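You operate a simulated robot arm through the tools that you are given. There is no shell and no other tool. Be economical: measure what you need, move in short steps, check, and stop when the job is done.

Carry out the task below with a simulated robot arm. There is one attempt and no reset: what you move stays moved.

Task
Sand the rust off the iron pan, then oil the dry patch.
Fine: sanding block and oil pad go back on the shelf. Set down upright: sanding block, oil pad. A coat counts when it lies all over at full strength: go over it till it gets no stronger. What is to be rubbed or washed off counts as gone when no trace of it is left.

It is judged by the outcome, as a careful person would: the job done as asked, and still so three seconds after it is handed in. It fails if anything else is knocked over, pushed out of place, dropped, spilled or broken.

Robot
A 7-joint arm with a two-finger parallel gripper, fixed in place. Base frame: the origin is at the foot of the arm, x ahead of it, y to its left, z up; the work surface is at about z = 760. Lengths are in mm, angles in rad, forces in N, time in s.
With the tool pointing down near the work surface it reaches from about 420 to 900 mm from the base axis. Its first joint turns from -2.007 to 2.007 rad. Payload 3.91 kg.
The TCP is the grasp point between the finger pads, 30 mm short of the fingertips. In the tool frame z runs along the fingers and y along their closing line. Largest opening 110 mm; finger width 20, thickness 10; the body of the gripper, 48 by 112 mm, starts 55 mm behind the TCP.
Orientation is told as [roll, pitch, yaw] about the base's x, y, z axes, in that order, counted from this pose: with the fingers straight down and closing along the base's y, the tool's x points along the base's -x, its y along +y and its z along -z.

Tools
- The arm moves only by the tool send_rows. Its argument "moves" is a list of rows, each a list of 6 numbers: the shift along the base's x, y, z in units of 300 mm (1.0 is 300 mm), then the turn, a rotation vector about the base's x, y, z in units of 180 degrees (1.0 is 180 degrees). In form: [[x, y, z, rx, ry, rz], ...]. A call has 1 to 10 rows; each row is the pose to reach, as a shift and turn from the pose commanded when the call began. "jaw" is the gripper command, from -1 (shut) to 1 (fully open), values between in proportion, set as the call begins (left out, the last holds). A call with a number of a shift or a turn outside -1 to 1 is refused whole. Rows are played at 5 a second. More than 50 mm and 0.15 rad between two rows, or a gripper value outside its range, and nothing of the call is played. A pose out of reach is approached as far as the arm can. The call stops where the force on the tool passes 40 N (or 10 N more than at its start, if that is more) or the arm is blocked; 0.2 s more then pass. The fingers move at their own pace (about 153 mm/s each) and stop on an object; they squeeze with about 42 N. The grip force told is the motor's: it shows also when the fingers shut on nothing. Time passes only in rows, and 0.2 s behind the last, so rows that repeat a pose let the fingers close. The reply holds the time, the measured pose of the TCP, the force on the tool along the base axes, the opening and the grip force, in the units named above and with some noise, with the torque about the TCP (base axes, N m) and any sound that the robot's microphone picked up.
- Cameras (640 x 400 px; columns grow to the right, rows downward): "scene" is fixed at [42.6, -656, 1635.2]; the picture's right is [0.55, -0.84, 0.00], its down [-0.62, -0.41, -0.67] and it looks along [0.56, 0.37, -0.75] (base axes); focal length 374 px, centre (320, 200). "wrist" rides on the gripper at [72, 17, -103] in the tool frame; the picture's right is [-0.23, 0.97, 0.00], its down [-0.76, -0.18, -0.62] and it looks along [-0.61, -0.14, 0.78] (tool axes); focal length 222 px, centre (320, 200). There is no depth. A picture from a camera that has moved, and an enlarged one, comes with that camera's place and axes in the base frame and with its lens. The place of the scene camera against the robot may be out by one fixed shift of up to 18 mm in any direction.
- camera(camera): a new picture of that camera. The clock stands still meanwhile.
- move_column(by): slides the trunk up (or, below 0, down) by that many mm; the arm rides with it, the base frame stays. It gives what a move gives, with no picture.
- inspect(camera, box): a new picture of the part [left, top, right, bottom] of that camera's present view, enlarged. The clock stands still meanwhile.
- job_done(): hands the job in; it is judged then, once.

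Work in short steps. Places have to be worked out from the pictures, the camera data and where the tool is seen: move nearer, look again, correct. Check each grasp and each placing, and mend what went wrong. You have 120 turns and 68 pictures in all, those below and enlarged ones among them. Open the gripper and draw the arm clear of the work before you hand the job in, unless the task says otherwise; then end with one line.

The tools are called after "Request:" as a command line: name --pt "numbers of a row" for each row, then --argument value for the rest, lists and objects as JSON in quotes. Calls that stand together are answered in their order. send_rows: Moves the arm, as the interface text tells. Its arguments: {"type":"object","properties":{"moves":{"type":"array","items":{"type":"array","items":{"type":"number"}}},"jaw":{"type":"number"}},"required":["moves"]} The other tools are called the same way: move_column (by) slides the trunk up or down; camera (camera) takes a picture; inspect (camera, box) takes an enlarged picture of a part of a camera's view; job_done () hands the job in.

At the start:

```text
time_s: 0.0
tool_pos: [537.9, -58.0, 1157.9]
orientation: [-0.001, 0.0, 0.0]
ft_force: [-0.4, -0.2, -0.7]
moment: [-0.02, 0.02, 0.01]
finger_gap: 110.1
finger_force: 0.0
trunk travel left (down, up): [-775.0, 215.0]
```

scene: 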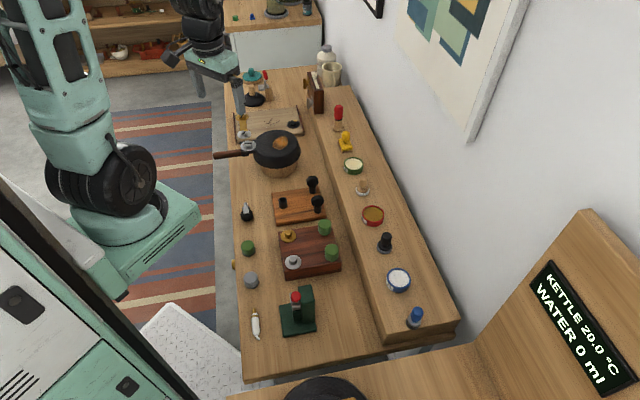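
wrist: 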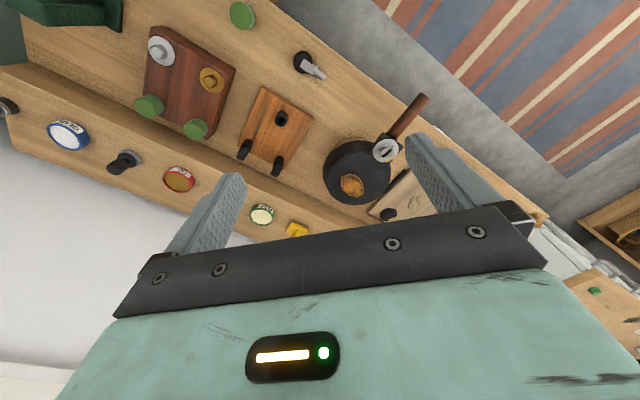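

I start with enlarged looks at the bench to identify the pan, the sanding block and the oil pad.

Request:
inspect --camera "scene" --box '[210, 60, 370, 160]'

Request:
inspect --camera "scene" --box '[220, 120, 380, 220]'

Request:
inspect --camera "scene" --box '[220, 210, 460, 360]'

```text
4.00 times, centred on (290, 110) of scene
camera zoom: at [42.6, -656.0, 1635.2], right [0.55, -0.84, 0.0], down [-0.62, -0.41, -0.67], along [0.56, 0.37, -0.75], focal length 1497 px, centre (440, 560)
```

zoom: 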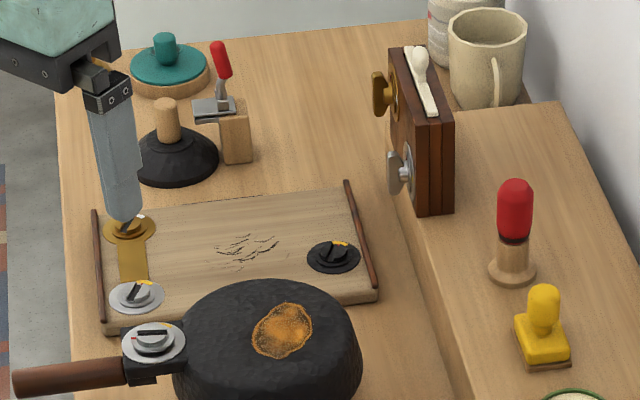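

```text
4.00 times, centred on (300, 170) of scene
camera zoom: at [42.6, -656.0, 1635.2], right [0.55, -0.84, 0.0], down [-0.62, -0.41, -0.67], along [0.56, 0.37, -0.75], focal length 1497 px, centre (400, 320)
```

zoom: 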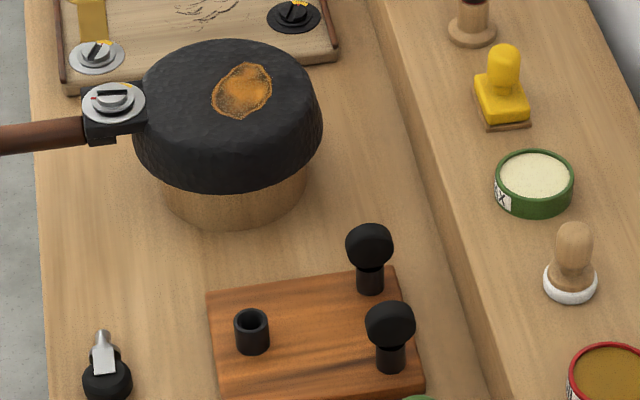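

```text
2.67 times, centred on (340, 285) of scene
camera zoom: at [42.6, -656.0, 1635.2], right [0.55, -0.84, 0.0], down [-0.62, -0.41, -0.67], along [0.56, 0.37, -0.75], focal length 998 px, centre (267, -27)
```

zoom: 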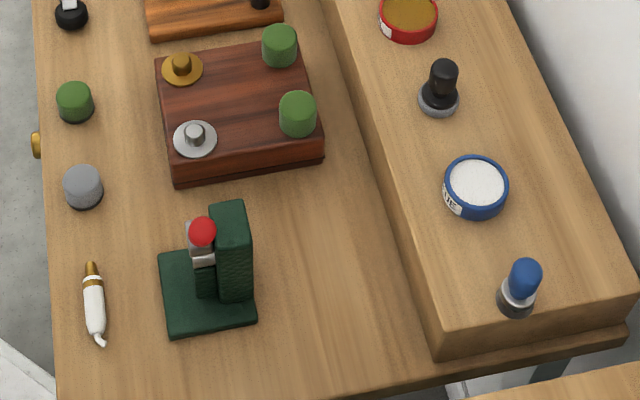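

The tools stand on the raised shelf at right, so I enlarge further to read the tin labels and tell the tools apart.

Request:
inspect --camera "scene" --box '[320, 95, 384, 135]'

Request:
inspect --camera "scene" --box '[328, 130, 376, 160]'

Request:
inspect --camera "scene" --box '[336, 150, 400, 190]'

Request:
inspect --camera "scene" --box '[345, 200, 425, 250]'

Request:
inspect --camera "scene" --box '[372, 255, 452, 335]'

Request:
inspect --camera "scene" --box '[210, 125, 306, 185]'

```text
10.00 times, centred on (352, 115) of scene
camera zoom: at [42.6, -656.0, 1635.2], right [0.55, -0.84, 0.0], down [-0.62, -0.41, -0.67], along [0.56, 0.37, -0.75], focal length 3742 px, centre (0, 1050)
```

zoom: 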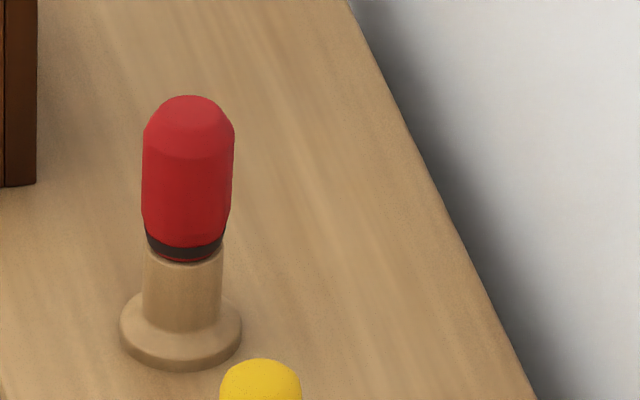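

```text
13.33 times, centred on (352, 145) of scene
camera zoom: at [42.6, -656.0, 1635.2], right [0.55, -0.84, 0.0], down [-0.62, -0.41, -0.67], along [0.56, 0.37, -0.75], focal length 4990 px, centre (-107, 933)
```

zoom: 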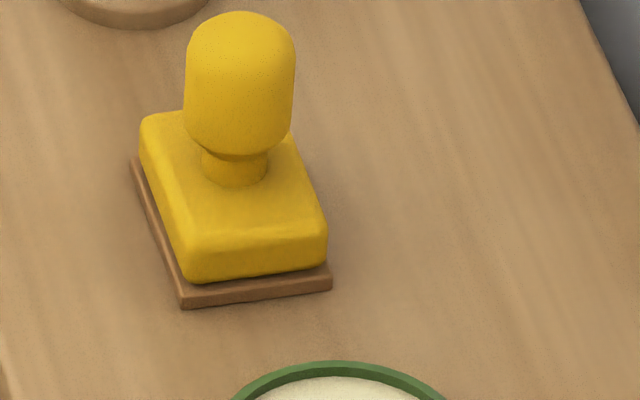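

```text
10.00 times, centred on (368, 170) of scene
camera zoom: at [42.6, -656.0, 1635.2], right [0.55, -0.84, 0.0], down [-0.62, -0.41, -0.67], along [0.56, 0.37, -0.75], focal length 3742 px, centre (-160, 500)
```

zoom: 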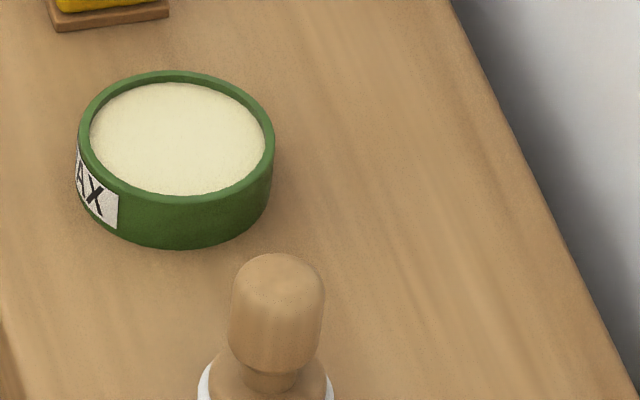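

```text
8.00 times, centred on (385, 225) of scene
camera zoom: at [42.6, -656.0, 1635.2], right [0.55, -0.84, 0.0], down [-0.62, -0.41, -0.67], along [0.56, 0.37, -0.75], focal length 2994 px, centre (-200, 0)
```

zoom: 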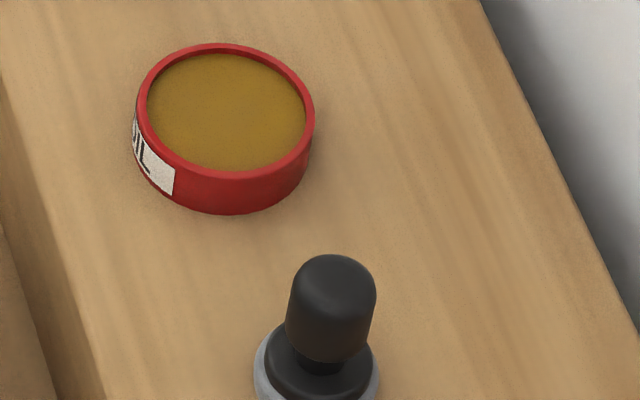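

```text
5.00 times, centred on (412, 295) of scene
camera zoom: at [42.6, -656.0, 1635.2], right [0.55, -0.84, 0.0], down [-0.62, -0.41, -0.67], along [0.56, 0.37, -0.75], focal length 1871 px, centre (-140, -275)
```

zoom: 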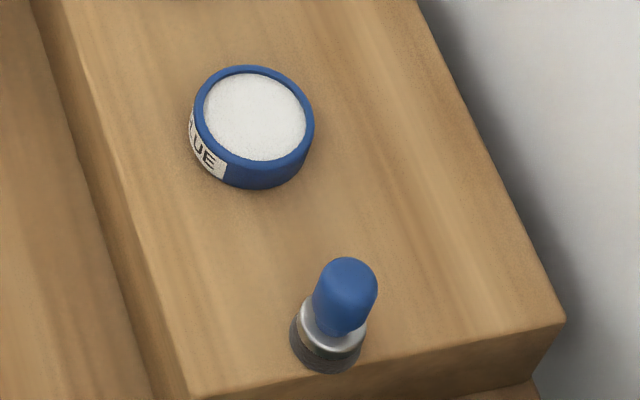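

```text
6.67 times, centred on (258, 155) of scene
camera zoom: at [42.6, -656.0, 1635.2], right [0.55, -0.84, 0.0], down [-0.62, -0.41, -0.67], along [0.56, 0.37, -0.75], focal length 2495 px, centre (733, 500)
```

zoom: 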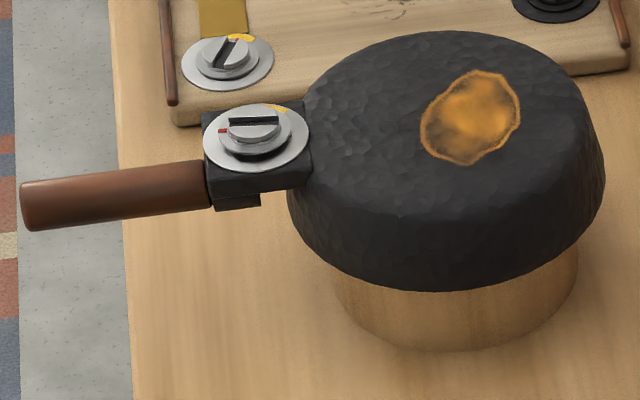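

From both cameras the rust patch lies near (748,-37,866) and the yellow block near (905,-215,815). The tins read WAX (green), OIL (red) and GLUE (blue). I move the wrist camera closer to check heights.

Request:
send_rows --pt "0.1 -0.075 -0.07 0 0 0" --pt "0.2 -0.15 -0.14 0 0 0" --pt "0.3 -0.22 -0.21 0 0 0" --pt "0.4 -0.3 -0.28 0 0 0" --pt "0.5 -0.37 -0.35 0 0 0"

Request:
camera --camera "wrist"

Request:
camera --camera "scene"

```text
time_s: 1.2
tool_pos: [689.3, -168.5, 1053.0]
orientation: [0.001, 0.001, -0.001]
ft_force: [0.0, 0.2, 0.3]
moment: [-0.03, 0.02, 0.02]
finger_gap: 110.4
finger_force: 0.1
trunk travel left (down, up): [-775.0, 215.0]
```

```text
56 pictures are left
camera wrist: at [615.7, -151.3, 1155.6], right [0.23, 0.97, 0.0], down [0.76, -0.18, 0.62], along [0.61, -0.14, -0.78], focal length 222 px, centre (320, 200)
```

wrist: 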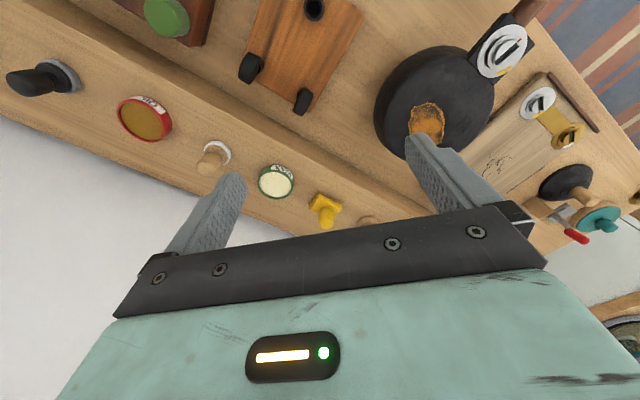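

```text
55 pictures are left
```

scene: 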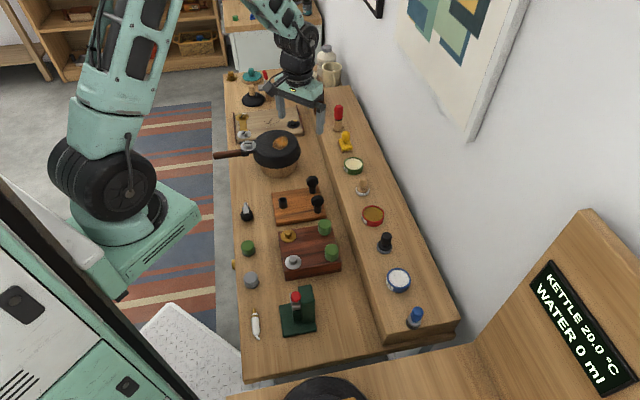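

The wax tin top triangulates to (800,-266,850) and the shelf to about z=826. The yellow block is then near (878,-203), the black pad tool near (592,-491) and the wooden pad near (736,-352). I go above the block, turned -45° so the fingers close along the bench.

Request:
send_rows --pt "0.098 -0.015 -0.03 0 0 -0.042" --pt "0.196 -0.03 -0.06 0 0 -0.083" --pt "0.294 -0.045 -0.09 0 0 -0.125" --pt "0.391 -0.06 -0.12 0 0 -0.167" --pt "0.489 -0.075 -0.15 0 0 -0.208" --pt "0.587 -0.09 -0.177 0 0 -0.25" --jaw 0.1

Request:
camera --camera "wrist"

Request:
inspect --camera "scene" --box '[272, 60, 400, 140]'

```text
time_s: 2.6
tool_pos: [865.2, -195.4, 999.7]
orientation: [-0.001, 0.002, -0.787]
ft_force: [-1.0, -0.1, 1.0]
moment: [-0.03, -0.03, 0.0]
finger_gap: 60.4
finger_force: 0.0
trunk travel left (down, up): [-775.0, 215.0]
```

```text
54 pictures are left
camera wrist: at [825.3, -131.6, 1102.8], right [0.85, 0.53, 0.0], down [0.41, -0.66, 0.62], along [0.33, -0.53, -0.78], focal length 222 px, centre (320, 200)
```

wrist: 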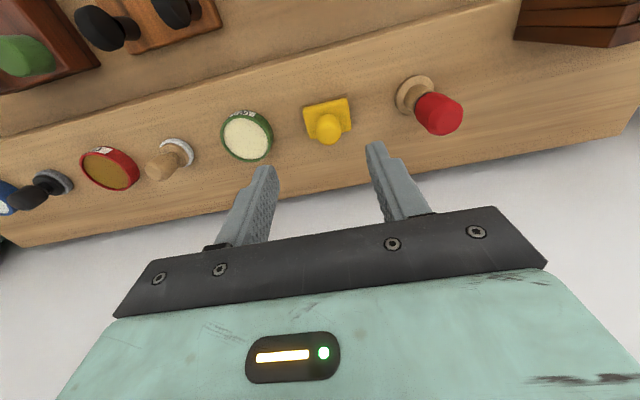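

```text
5.00 times, centred on (336, 100) of scene
camera zoom: at [42.6, -656.0, 1635.2], right [0.55, -0.84, 0.0], down [-0.62, -0.41, -0.67], along [0.56, 0.37, -0.75], focal length 1871 px, centre (240, 700)
```

zoom: 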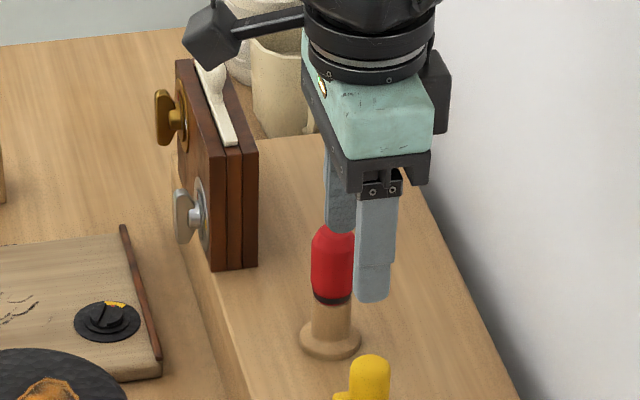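

The knob resolves to (878,-201), aligned with the jaws, and the red tool is about 100 mm away, clear of the fingers. I descend to z≈886 with the jaws open.

Request:
send_rows --pt "0.043 -0.019 -0.05 0 0 0" --pt "0.043 -0.019 -0.15 0 0 0" --pt "0.043 -0.019 -0.25 0 0 0" --pt "0.043 -0.019 -0.32 0 0 0" --pt "0.043 -0.019 -0.38 0 0 0"

Request:
camera --camera "wrist"

Request:
inspect --camera "scene" --box '[304, 110, 400, 170]'

```text
time_s: 3.8
tool_pos: [877.9, -201.7, 885.4]
orientation: [0.001, -0.001, -0.786]
ft_force: [0.2, -0.1, 0.5]
moment: [0.0, -0.01, -0.01]
finger_gap: 60.4
finger_force: 0.1
trunk travel left (down, up): [-775.0, 215.0]
```

```text
52 pictures are left
camera wrist: at [838.2, -138.1, 987.7], right [0.85, 0.53, 0.0], down [0.41, -0.66, 0.62], along [0.33, -0.53, -0.78], focal length 222 px, centre (320, 200)
```

wrist: 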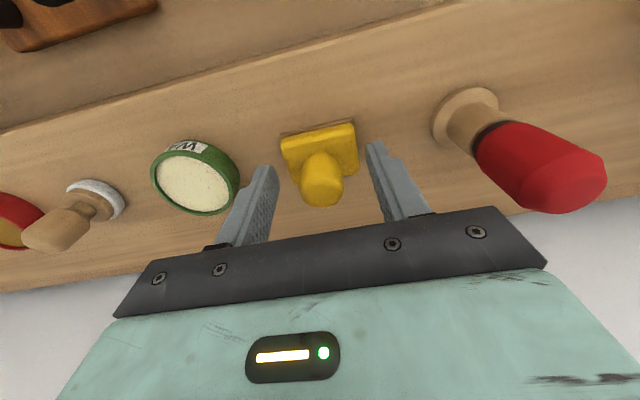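

```text
6.67 times, centred on (352, 140) of scene
camera zoom: at [42.6, -656.0, 1635.2], right [0.55, -0.84, 0.0], down [-0.62, -0.41, -0.67], along [0.56, 0.37, -0.75], focal length 2495 px, centre (107, 600)
```

zoom: 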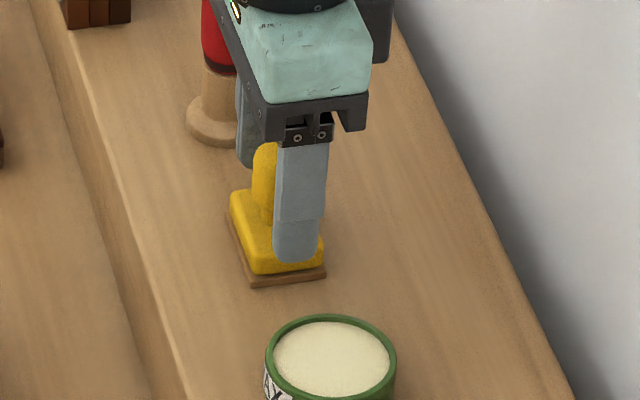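

The knob is centred between the fingers, so I close and hold.

Request:
send_rows --pt "0 0 0 0 0 0" --pt "0 0 0 0 0 0" --pt "0 0 0 0 0 0" --pt "0 0 0 0 0 0" --jaw -1

```text
time_s: 4.8
tool_pos: [878.1, -202.6, 885.6]
orientation: [0.001, 0.0, -0.784]
ft_force: [-0.6, -0.4, 0.6]
moment: [0.03, -0.01, -0.02]
finger_gap: 25.1
finger_force: 42.2
trunk travel left (down, up): [-775.0, 215.0]
```

Gripped at 25 mm. I lift it straight up and look.

Request:
send_rows --pt "0 0 0.06 0 0 0" --pt "0 0 0.2 0 0 0" --pt "0 0 0.33 0 0 0"

Request:
camera --camera "wrist"

```text
time_s: 5.6
tool_pos: [878.0, -200.5, 984.4]
orientation: [-0.002, 0.003, -0.785]
ft_force: [0.7, 0.4, -0.6]
moment: [0.0, 0.05, -0.01]
finger_gap: 0.0
finger_force: 37.5
trunk travel left (down, up): [-775.0, 215.0]
```

```text
50 pictures are left
camera wrist: at [837.2, -136.6, 1086.6], right [0.85, 0.53, 0.0], down [0.41, -0.66, 0.62], along [0.33, -0.53, -0.78], focal length 222 px, centre (320, 200)
```

wrist: 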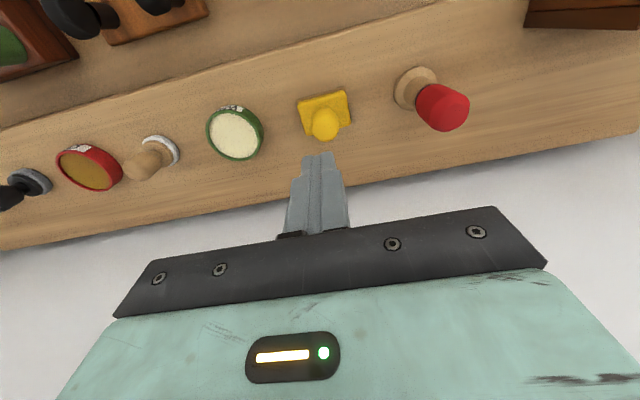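

The jaws slipped off the knob; the block still stands at about (880,-199), but I gripped too high. I check it up close before a lower second grasp.

Request:
inspect --camera "wrist" --box '[280, 70, 376, 130]'

Request:
inspect --camera "scene" --box '[328, 120, 376, 150]'

```text
6.67 times, centred on (328, 100) of wrist
camera zoom: at [837.2, -136.6, 1086.6], right [0.85, 0.53, 0.0], down [0.41, -0.66, 0.62], along [0.33, -0.53, -0.78], focal length 1481 px, centre (267, 867)
```

zoom: 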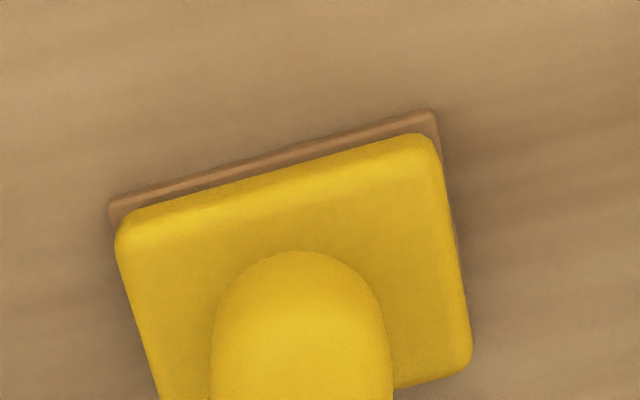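

```text
13.33 times, centred on (352, 135) of scene
camera zoom: at [42.6, -656.0, 1635.2], right [0.55, -0.84, 0.0], down [-0.62, -0.41, -0.67], along [0.56, 0.37, -0.75], focal length 4990 px, centre (-107, 1067)
```

zoom: 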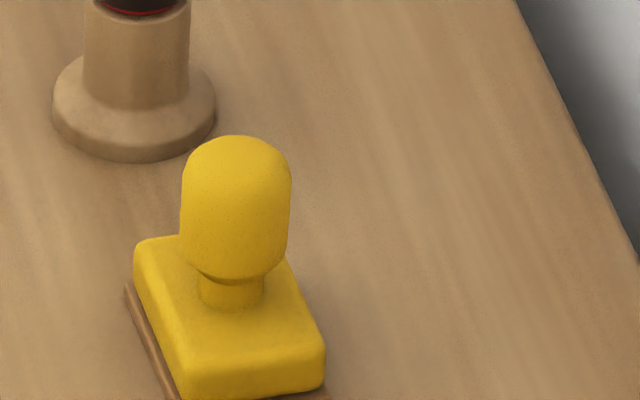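

The knob likely sits lower than I estimated. I reopen and descend in small steps, watching force, to z≈872.

Request:
send_rows --pt "0.005 0.005 0 0 0 0" --pt "0.005 0.005 -0.13 0 0 0" --pt "0.005 0.005 -0.26 0 0 0" --pt "0.005 0.005 -0.31 0 0 0" --pt "0.005 0.005 -0.33 0 0 0" --pt "0.005 0.005 -0.345 0 0 0" --pt "0.005 0.005 -0.36 0 0 0" --pt "0.005 0.005 -0.373 0 0 0" --jaw 0.1

Request:
inspect --camera "scene" --box '[320, 120, 384, 160]'

Request:
camera --camera "wrist"

```text
time_s: 7.4
tool_pos: [878.5, -201.6, 874.0]
orientation: [0.0, 0.0, -0.784]
ft_force: [-0.4, -0.3, 0.1]
moment: [0.0, -0.02, -0.01]
finger_gap: 60.6
finger_force: 0.0
trunk travel left (down, up): [-775.0, 215.0]
```

```text
10.00 times, centred on (352, 140) of scene
camera zoom: at [42.6, -656.0, 1635.2], right [0.55, -0.84, 0.0], down [-0.62, -0.41, -0.67], along [0.56, 0.37, -0.75], focal length 3742 px, centre (0, 800)
```

zoom: 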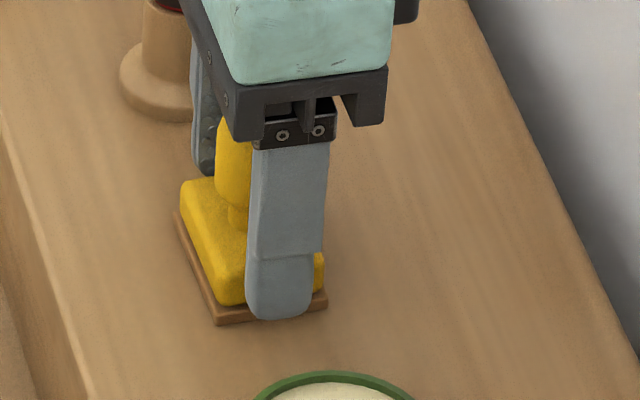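

```text
46 pictures are left
camera wrist: at [839.0, -137.0, 976.2], right [0.85, 0.53, 0.0], down [0.41, -0.66, 0.62], along [0.33, -0.53, -0.78], focal length 222 px, centre (320, 200)
```

wrist: 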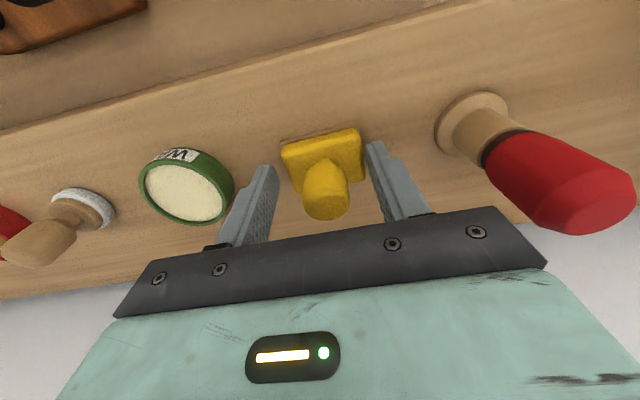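

No contact yet and the knob top appears about 16 mm above the TCP. I rise 3 mm, close, and test with a slow 9 mm lift.

Request:
send_rows --pt "0.003 0.003 0.014 0 0 0" --pt "0.003 0.003 0.014 0 0 0" --jaw 0

Request:
send_rows --pt "0 0 0 0 0 0" --pt "0 0 0 0 0 0" --pt "0 0 0 0 0 0" --pt "0 0 0 0 0 0" --jaw -1

Request:
send_rows --pt "0 0 0.006 0 0 0" --pt "0 0 0.012 0 0 0" --pt "0 0 0.02 0 0 0" --pt "0 0 0.03 0 0 0"

Request:
inspect --camera "scene" --box '[320, 120, 384, 160]'

```text
time_s: 8.0
tool_pos: [879.1, -200.1, 878.3]
orientation: [0.0, 0.0, -0.785]
ft_force: [-0.8, -0.1, -0.3]
moment: [-0.03, 0.02, -0.01]
finger_gap: 55.2
finger_force: 0.1
trunk travel left (down, up): [-775.0, 215.0]
```

```text
time_s: 9.0
tool_pos: [880.3, -200.5, 879.0]
orientation: [0.0, 0.001, -0.785]
ft_force: [0.4, -0.1, -0.1]
moment: [-0.04, -0.02, -0.02]
finger_gap: 53.2
finger_force: 42.0
trunk travel left (down, up): [-775.0, 215.0]
```

```text
time_s: 10.0
tool_pos: [878.9, -198.9, 886.0]
orientation: [0.0, -0.001, -0.785]
ft_force: [-0.4, -0.1, -0.2]
moment: [0.02, 0.01, 0.0]
finger_gap: 53.0
finger_force: 41.6
trunk travel left (down, up): [-775.0, 215.0]
```

```text
10.00 times, centred on (352, 140) of scene
camera zoom: at [42.6, -656.0, 1635.2], right [0.55, -0.84, 0.0], down [-0.62, -0.41, -0.67], along [0.56, 0.37, -0.75], focal length 3742 px, centre (0, 800)
```

zoom: 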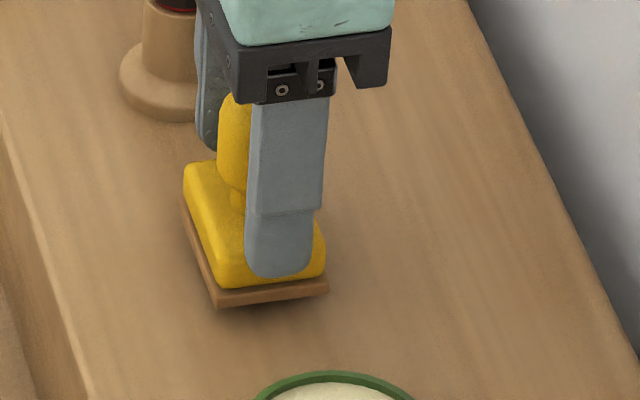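

It lifted, but held by the block body at 53 mm with only a shallow bite. I set it back and re-grip about 8 mm deeper.

Request:
send_rows --pt "0 0 -0.015 0 0 0" --pt "0 0 -0.027 0 0 0" --pt "0 0 -0.03 0 0 0"

Request:
send_rows --pt "0 0 0 0 0 0" --pt "0 0 0 0 0 0" --pt "0 0 -0.013 0 0 0" --pt "0 0 -0.027 0 0 0" --jaw 0.14

Request:
send_rows --pt "0 0 0 0 0 0" --pt "0 0 0 0 0 0" --pt "0 0 0 0 0 0" --jaw -1

Request:
inspect --camera "scene" --box '[320, 120, 384, 160]'

```text
time_s: 10.8
tool_pos: [881.1, -200.6, 878.8]
orientation: [-0.001, 0.001, -0.787]
ft_force: [-1.1, -0.5, 1.0]
moment: [0.02, 0.05, 0.05]
finger_gap: 53.2
finger_force: 42.1
trunk travel left (down, up): [-775.0, 215.0]
```

```text
time_s: 11.8
tool_pos: [879.3, -200.1, 870.1]
orientation: [0.0, 0.0, -0.786]
ft_force: [-0.2, -0.1, -1.3]
moment: [-0.02, 0.01, 0.01]
finger_gap: 62.6
finger_force: 0.0
trunk travel left (down, up): [-775.0, 215.0]
```

```text
time_s: 12.6
tool_pos: [880.4, -200.2, 870.5]
orientation: [0.001, 0.0, -0.786]
ft_force: [0.6, -0.4, -0.2]
moment: [-0.02, 0.02, 0.02]
finger_gap: 53.1
finger_force: 41.5
trunk travel left (down, up): [-775.0, 215.0]
```

```text
10.00 times, centred on (352, 140) of scene
camera zoom: at [42.6, -656.0, 1635.2], right [0.55, -0.84, 0.0], down [-0.62, -0.41, -0.67], along [0.56, 0.37, -0.75], focal length 3742 px, centre (0, 800)
```

zoom: 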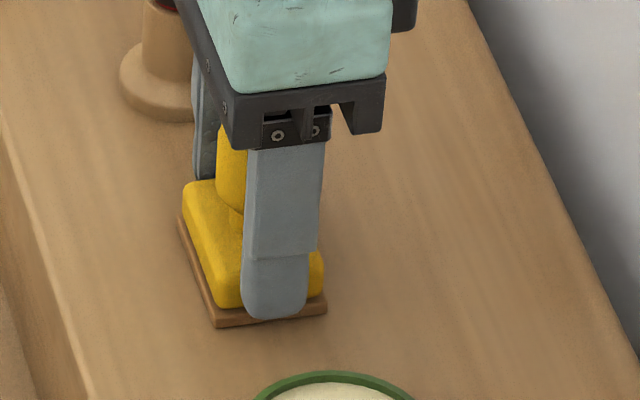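

Firm grip at 53 mm with the tips just above the sole (rest pose to remember: 879.5,-200.3,870.5, yaw -45°). I lift and carry it over the pan.

Request:
send_rows --pt "0 0 0.03 0 0 0" --pt "0 0 0.13 0 0 0" --pt "0 0 0.25 0 0 0" --pt "0 0 0.367 0 0 0" --pt "-0.087 0.109 0.367 0 0 0" --pt "-0.175 0.218 0.367 0 0 0" --pt "-0.262 0.326 0.367 0 0 0" --pt "-0.35 0.435 0.367 0 0 0" --pt "-0.438 0.544 0.367 0 0 0"

Request:
camera --camera "wrist"

Request:
inspect --camera "scene" --box '[210, 80, 338, 160]'

```text
time_s: 14.6
tool_pos: [749.3, -34.4, 977.7]
orientation: [0.0, 0.0, -0.788]
ft_force: [0.1, -0.9, -1.5]
moment: [0.05, 0.01, -0.01]
finger_gap: 53.0
finger_force: 42.3
trunk travel left (down, up): [-775.0, 215.0]
```

```text
43 pictures are left
camera wrist: at [709.5, 29.6, 1081.1], right [0.85, 0.53, 0.0], down [0.41, -0.66, 0.62], along [0.33, -0.53, -0.78], focal length 222 px, centre (320, 200)
```

wrist: 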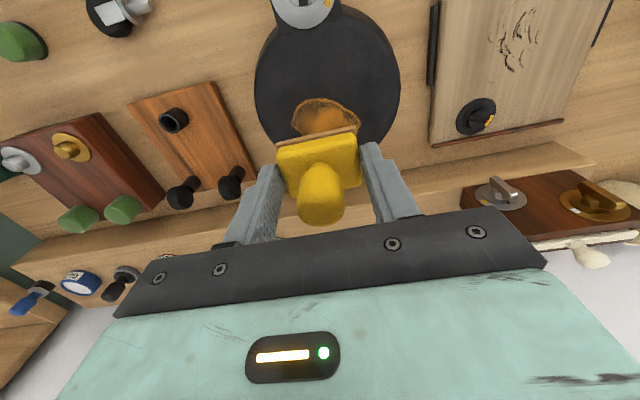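

```text
5.00 times, centred on (274, 120) of scene
camera zoom: at [42.6, -656.0, 1635.2], right [0.55, -0.84, 0.0], down [-0.62, -0.41, -0.67], along [0.56, 0.37, -0.75], focal length 1871 px, centre (550, 600)
```

zoom: 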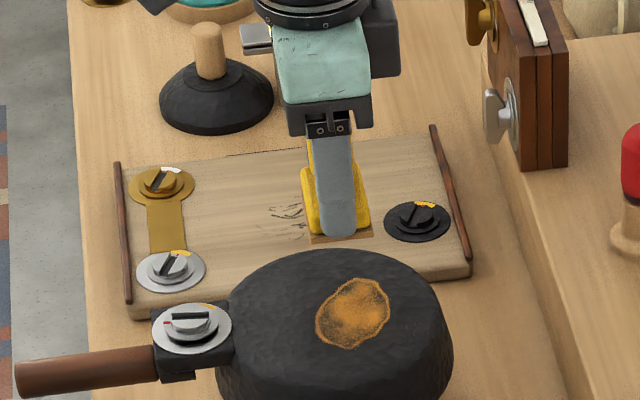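

The rust is centred near (752,-35), spanning about ±37 mm along the bench and ±26 mm across. I centre over it and lower to just above the pan.

Request:
send_rows --pt "0.01 0 -0.05 0 0 0" --pt "0.01 0 -0.12 0 0 0" --pt "0.01 0 -0.17 0 0 0" --pt "0.01 0 -0.2 0 0 0"

Request:
inspect --camera "scene" --box '[226, 105, 322, 165]'

```text
time_s: 15.6
tool_pos: [752.0, -35.7, 918.6]
orientation: [0.0, 0.0, -0.784]
ft_force: [-0.1, 0.6, 0.0]
moment: [0.0, -0.02, 0.01]
finger_gap: 52.7
finger_force: 41.7
trunk travel left (down, up): [-775.0, 215.0]
```

```text
6.67 times, centred on (274, 135) of scene
camera zoom: at [42.6, -656.0, 1635.2], right [0.55, -0.84, 0.0], down [-0.62, -0.41, -0.67], along [0.56, 0.37, -0.75], focal length 2495 px, centre (627, 633)
```

zoom: 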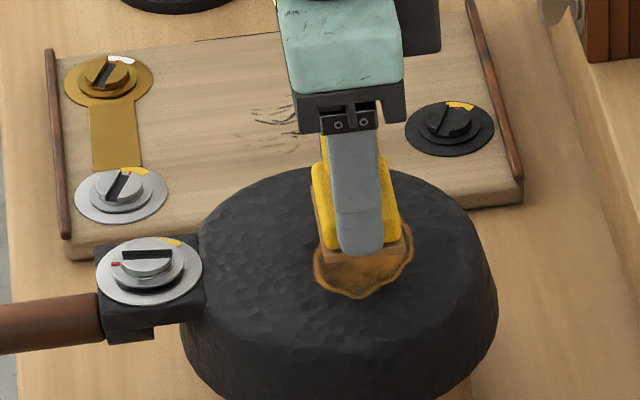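

The sole still seems some 10–20 mm above the pan, so I step down slowly to find contact.

Request:
send_rows --pt "0 0 -0.01 0 0 0" --pt "0 0 -0.018 0 0 0" --pt "0 0 -0.025 0 0 0" --pt "0 0 -0.03 0 0 0"

```text
time_s: 16.6
tool_pos: [751.4, -35.6, 910.9]
orientation: [0.0, 0.001, -0.785]
ft_force: [-0.1, 0.5, -1.1]
moment: [-0.02, 0.01, -0.03]
finger_gap: 52.9
finger_force: 41.8
trunk travel left (down, up): [-775.0, 215.0]
```

Request:
send_rows --pt "0 0 -0.005 0 0 0" --pt "0 0 -0.01 0 0 0" --pt "0 0 -0.014 0 0 0" --pt "0 0 -0.017 0 0 0" --pt "0 0 -0.02 0 0 0"

Request:
inspect --camera "scene" --box '[226, 105, 322, 165]'

```text
time_s: 17.8
tool_pos: [751.9, -37.1, 903.6]
orientation: [0.001, 0.001, -0.786]
ft_force: [0.2, 0.1, -2.3]
moment: [0.03, 0.0, -0.01]
finger_gap: 53.2
finger_force: 41.9
trunk travel left (down, up): [-775.0, 215.0]
```

```text
6.67 times, centred on (274, 135) of scene
camera zoom: at [42.6, -656.0, 1635.2], right [0.55, -0.84, 0.0], down [-0.62, -0.41, -0.67], along [0.56, 0.37, -0.75], focal length 2495 px, centre (627, 633)
```

zoom: 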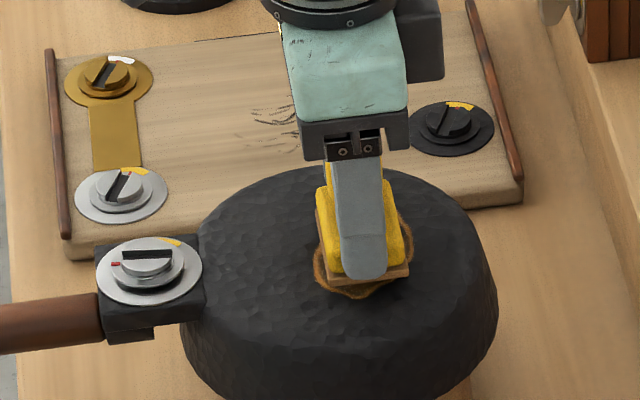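

Nearly down. I continue in finer steps and watch the force.

Request:
send_rows --pt "0 0 -0.004 0 0 0" --pt "0 0 -0.008 0 0 0" --pt "0 0 -0.012 0 0 0"

Request:
send_rows --pt "0 0 -0.004 0 0 0" --pt "0 0 -0.007 0 0 0" --pt "0 0 -0.01 0 0 0"

```text
time_s: 18.6
tool_pos: [750.7, -36.3, 900.1]
orientation: [-0.001, -0.001, -0.785]
ft_force: [0.0, 0.0, -1.4]
moment: [-0.03, 0.01, -0.01]
finger_gap: 53.0
finger_force: 42.2
trunk travel left (down, up): [-775.0, 215.0]
```

```text
time_s: 19.4
tool_pos: [751.9, -36.4, 898.1]
orientation: [0.002, 0.0, -0.787]
ft_force: [0.2, 0.2, -1.4]
moment: [0.02, -0.02, 0.01]
finger_gap: 53.0
finger_force: 42.4
trunk travel left (down, up): [-775.0, 215.0]
```

Request:
send_rows --pt "0 0 -0.004 0 0 0" --pt "0 0 -0.007 0 0 0" --pt "0 0 -0.01 0 0 0"

Request:
inspect --camera "scene" --box '[242, 115, 306, 155]'

```text
time_s: 20.2
tool_pos: [752.3, -36.5, 897.7]
orientation: [0.002, -0.005, -0.785]
ft_force: [-2.4, -4.0, 27.4]
moment: [-0.26, 0.5, 0.05]
finger_gap: 52.8
finger_force: 42.1
trunk travel left (down, up): [-775.0, 215.0]
```

```text
10.00 times, centred on (274, 135) of scene
camera zoom: at [42.6, -656.0, 1635.2], right [0.55, -0.84, 0.0], down [-0.62, -0.41, -0.67], along [0.56, 0.37, -0.75], focal length 3742 px, centre (780, 850)
```

zoom: 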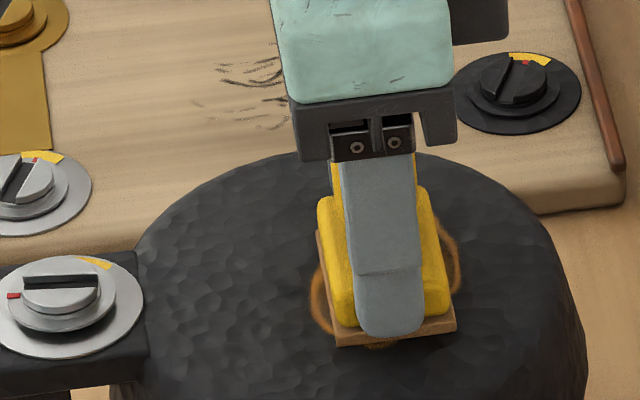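

Contact at z≈897.7 with stiff contact (27 N). I ease off 1.6 mm of command and begin light sanding strokes over the patch.

Request:
send_rows --pt "0 0 0.0055 0 0 0" --pt "0.0471 0.0471 0.0055 0 0 0" --pt "0.066 0.0282 0.0055 0 0 0" --pt "0.0825 0.0117 0.0055 0 0 0" --pt "0.0354 -0.0354 0.0055 0 0 0" --pt "-0.0117 -0.0825 0.0055 0 0 0" --pt "-0.0471 -0.0471 0.0055 0 0 0" --pt "-0.0825 -0.0117 0.0055 0 0 0" --pt "-0.0354 0.0354 0.0055 0 0 0" --pt "0.0117 0.0825 0.0055 0 0 0"

Request:
inspect --camera "scene" --box '[226, 105, 322, 165]'

```text
time_s: 22.2
tool_pos: [730.8, -35.6, 897.6]
orientation: [-0.011, 0.004, -0.788]
ft_force: [-10.5, -4.8, 22.1]
moment: [0.0, -0.11, 0.02]
finger_gap: 53.0
finger_force: 42.0
trunk travel left (down, up): [-775.0, 215.0]
stopped in row 9: the force on the tool passed its limit at 45 N (the readings are from after the stop); the commanded pose is now the measured one
```

```text
6.67 times, centred on (274, 135) of scene
camera zoom: at [42.6, -656.0, 1635.2], right [0.55, -0.84, 0.0], down [-0.62, -0.41, -0.67], along [0.56, 0.37, -0.75], focal length 2495 px, centre (627, 633)
```

zoom: 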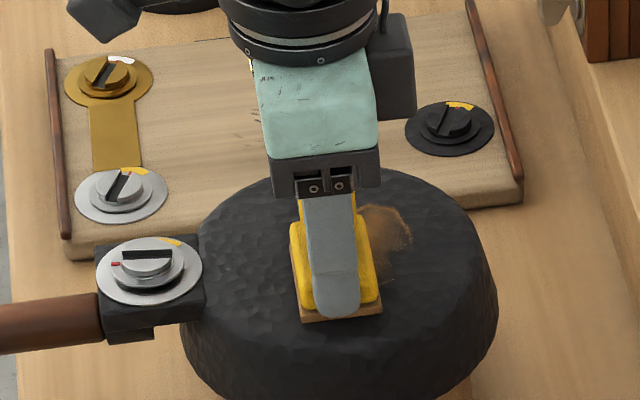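

The rust is coming off where the block passed. I ease the pressure another millimetre and sweep the remaining far side.

Request:
send_rows --pt "0 0 0.004 0 0 0" --pt "0.051 0.049 0.004 0 0 0" --pt "0.087 0.084 0.004 0 0 0" --pt "0.127 0.124 0.004 0 0 0" --pt "0.162 0.089 0.004 0 0 0" --pt "0.122 0.049 0.004 0 0 0" --pt "0.087 0.013 0.004 0 0 0" --pt "0.122 -0.022 0.004 0 0 0" --pt "0.157 0.013 0.004 0 0 0" --pt "0.197 0.053 0.004 0 0 0"

Request:
inspect --camera "scene" --box '[226, 105, 322, 165]'

```text
time_s: 24.4
tool_pos: [791.7, -20.4, 896.5]
orientation: [-0.011, 0.001, -0.792]
ft_force: [-5.6, -8.1, 11.2]
moment: [-0.15, -0.04, -0.09]
finger_gap: 53.1
finger_force: 42.3
trunk travel left (down, up): [-775.0, 215.0]
```

```text
6.67 times, centred on (274, 135) of scene
camera zoom: at [42.6, -656.0, 1635.2], right [0.55, -0.84, 0.0], down [-0.62, -0.41, -0.67], along [0.56, 0.37, -0.75], focal length 2495 px, centre (627, 633)
```

zoom: 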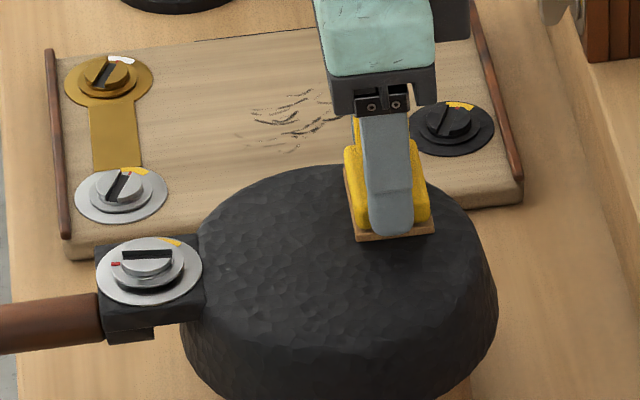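

It looks clean already. I make one more full pass back across the patch for any trace left.

Request:
send_rows --pt "-0.04 0.037 0 0 0 0" --pt "-0.076 0.072 0 0 0 0" --pt "-0.139 0.008 0 0 0 0" --pt "-0.203 -0.055 0 0 0 0" --pt "-0.168 -0.091 0 0 0 0" --pt "-0.104 -0.027 0 0 0 0" --pt "-0.069 -0.062 0 0 0 0" --pt "-0.132 -0.126 0 0 0 0" --pt "-0.1 -0.15 0 0 0 0" --pt "-0.04 -0.09 0 0 0 0"

Request:
send_rows --pt "0 0 0.02 0 0 0" --pt "0 0 0.1 0 0 0" --pt "0 0 0.22 0 0 0" --pt "0.08 -0.1 0.27 0 0 0" --pt "0.17 -0.2 0.27 0 0 0" --pt "0.25 -0.3 0.27 0 0 0"

Request:
inspect --camera "scene" --box '[242, 115, 306, 155]'

Request:
inspect --camera "scene" --box '[226, 95, 322, 155]'

```text
time_s: 26.6
tool_pos: [779.2, -51.0, 895.5]
orientation: [-0.013, 0.002, -0.795]
ft_force: [-9.8, -10.4, 16.7]
moment: [-0.08, 0.05, 0.02]
finger_gap: 52.9
finger_force: 41.6
trunk travel left (down, up): [-775.0, 215.0]
```

```text
time_s: 28.0
tool_pos: [854.0, -135.2, 977.5]
orientation: [-0.009, 0.003, -0.79]
ft_force: [-0.4, 0.4, -0.3]
moment: [-0.05, -0.02, 0.01]
finger_gap: 52.9
finger_force: 42.1
trunk travel left (down, up): [-775.0, 215.0]
```

```text
10.00 times, centred on (274, 135) of scene
camera zoom: at [42.6, -656.0, 1635.2], right [0.55, -0.84, 0.0], down [-0.62, -0.41, -0.67], along [0.56, 0.37, -0.75], focal length 3742 px, centre (780, 850)
```

zoom: 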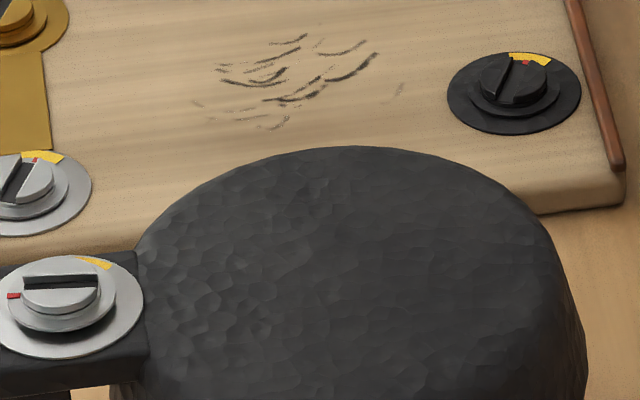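

```text
6.67 times, centred on (274, 125) of scene
camera zoom: at [42.6, -656.0, 1635.2], right [0.55, -0.84, 0.0], down [-0.62, -0.41, -0.67], along [0.56, 0.37, -0.75], focal length 2495 px, centre (627, 700)
```

zoom: 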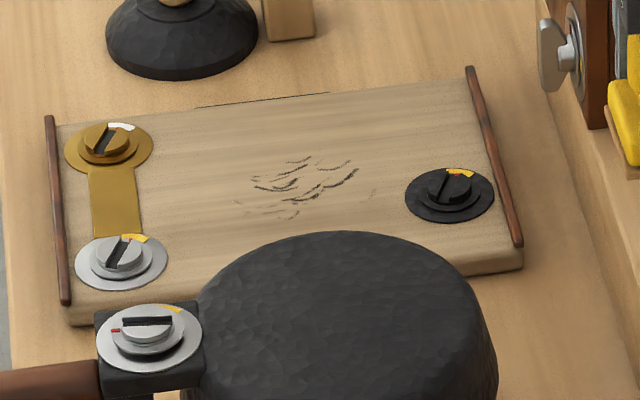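

The rust is gone with no trace. I take the sanding block back to its place, levelling the small roll offset.

Request:
send_rows --pt "0.04 -0.11 0 0.003 0 0" --pt "0.085 -0.217 0 0.003 -0.001 0.0015" --pt "0.085 -0.217 -0.1 0.003 -0.001 0.0015" --pt "0.085 -0.217 -0.2 0.003 -0.001 0.0015" --pt "0.085 -0.217 -0.28 0.003 -0.001 0.0015" --pt "0.085 -0.217 -0.33 0.003 -0.001 0.0015"

Request:
inspect --camera "scene" --box '[320, 120, 384, 160]'

```text
time_s: 29.4
tool_pos: [878.5, -201.2, 879.1]
orientation: [0.0, 0.006, -0.785]
ft_force: [-0.7, -0.8, -0.8]
moment: [0.01, -0.02, -0.01]
finger_gap: 52.9
finger_force: 41.8
trunk travel left (down, up): [-775.0, 215.0]
```

```text
10.00 times, centred on (352, 140) of scene
camera zoom: at [42.6, -656.0, 1635.2], right [0.55, -0.84, 0.0], down [-0.62, -0.41, -0.67], along [0.56, 0.37, -0.75], focal length 3742 px, centre (0, 800)
```

zoom: 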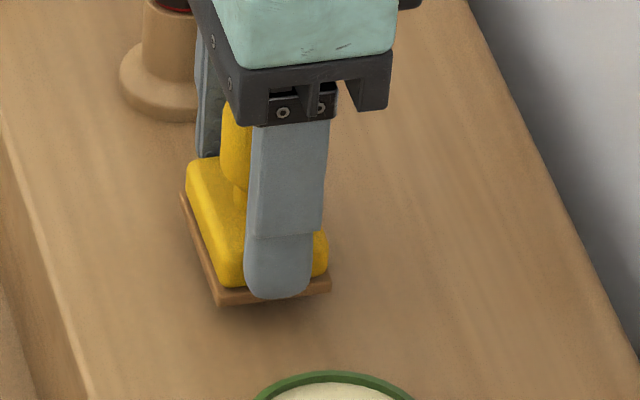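

The block is just above its spot; I lower in small steps until it touches.

Request:
send_rows --pt "0 0 -0.01 0 0 0" --pt "0 0 -0.018 0 0 0" --pt "0 0 -0.024 0 0 0" --pt "0 0 -0.028 0 0 0"

```text
time_s: 30.4
tool_pos: [879.7, -201.6, 868.5]
orientation: [-0.001, 0.009, -0.786]
ft_force: [-0.4, -0.8, -0.1]
moment: [-0.01, 0.01, -0.02]
finger_gap: 53.3
finger_force: 41.8
trunk travel left (down, up): [-775.0, 215.0]
```

Request:
send_rows --pt "0 0 -0.003 0 0 0" --pt "0 0 -0.006 0 0 0"

Request:
inspect --camera "scene" --box '[328, 125, 376, 155]'

```text
time_s: 31.0
tool_pos: [878.7, -202.0, 870.3]
orientation: [-0.002, 0.007, -0.785]
ft_force: [-3.3, 1.0, 6.2]
moment: [-0.24, 0.15, -0.12]
finger_gap: 53.1
finger_force: 42.5
trunk travel left (down, up): [-775.0, 215.0]
```

```text
13.33 times, centred on (352, 140) of scene
camera zoom: at [42.6, -656.0, 1635.2], right [0.55, -0.84, 0.0], down [-0.62, -0.41, -0.67], along [0.56, 0.37, -0.75], focal length 4990 px, centre (-107, 1000)
```

zoom: 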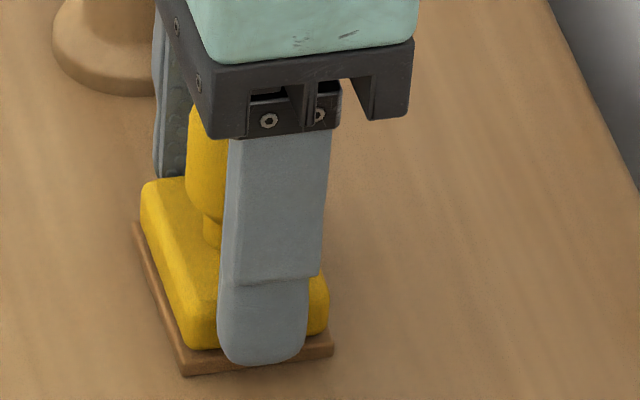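

Contact at 6 N, flat on the shelf. I open just enough, let it settle, and rise straight up.

Request:
send_rows --pt "0 0 0 0 0 0" --pt "0 0 0.002 0 0 0" --pt "0 0 0.02 0 0 0" --pt "0 0 0.1 0 0 0" --pt "0 0 0.22 0 0 0" --pt "0 0 0.35 0 0 0" --jaw 0.2

Request:
camera --camera "wrist"

```text
time_s: 32.4
tool_pos: [879.7, -200.3, 972.4]
orientation: [-0.001, 0.009, -0.783]
ft_force: [-0.6, -0.4, -0.1]
moment: [0.01, -0.02, -0.01]
finger_gap: 65.9
finger_force: 0.1
trunk travel left (down, up): [-775.0, 215.0]
```

```text
32 pictures are left
camera wrist: at [841.0, -136.3, 1075.4], right [0.85, 0.53, 0.0], down [0.42, -0.67, 0.62], along [0.32, -0.53, -0.79], focal length 222 px, centre (320, 200)
```

wrist: 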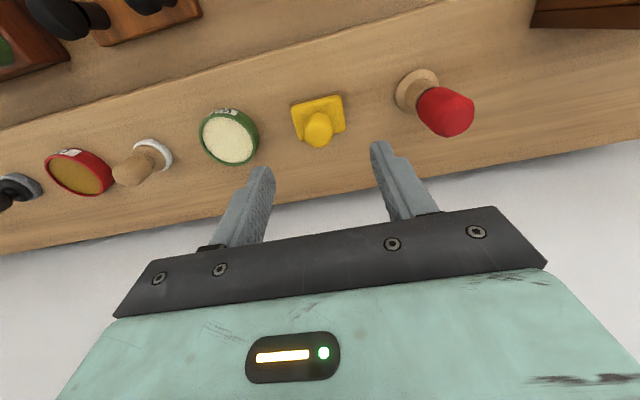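

The block stands upright at its place. I move along the shelf to view the oil tin and the candidate pads from close by.

Request:
send_rows --pt "-0.05 -0.05 0.1 0 -0.001 0" --pt "-0.15 -0.15 0.16 0 -0.003 0" --pt "-0.25 -0.25 0.16 0 -0.003 0" --pt "-0.35 -0.35 0.16 0 -0.003 0" --pt "-0.45 -0.45 0.16 0 -0.003 0" --pt "-0.55 -0.55 0.16 0 -0.003 0" --pt "-0.65 -0.65 0.16 0 -0.003 0" --pt "-0.75 -0.75 0.16 0 -0.003 0" --pt "-0.8 -0.8 0.16 0 -0.003 0"

Request:
camera --camera "wrist"

Request:
inspect --camera "wrist" --box '[130, 40, 450, 240]'

```text
time_s: 34.4
tool_pos: [638.4, -443.8, 1021.5]
orientation: [0.004, 0.002, -0.787]
ft_force: [-0.4, 0.3, -0.1]
moment: [-0.02, 0.0, -0.04]
finger_gap: 66.3
finger_force: 0.1
trunk travel left (down, up): [-775.0, 215.0]
```

```text
31 pictures are left
camera wrist: at [597.0, -379.6, 1123.9], right [0.85, 0.53, 0.0], down [0.41, -0.67, 0.62], along [0.33, -0.53, -0.78], focal length 222 px, centre (320, 200)
```

wrist: 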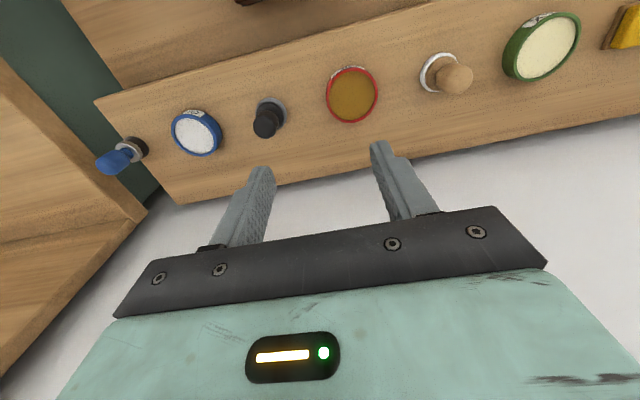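

```text
2.00 times, centred on (290, 140) of wrist
camera zoom: at [597.0, -379.6, 1123.9], right [0.85, 0.53, 0.0], down [0.41, -0.67, 0.62], along [0.33, -0.53, -0.78], focal length 444 px, centre (380, 320)
```

zoom: 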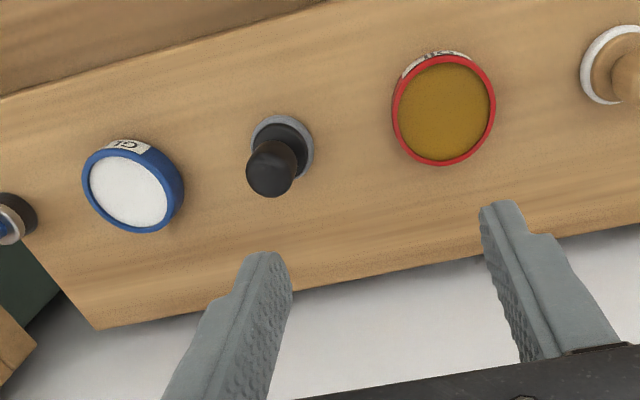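

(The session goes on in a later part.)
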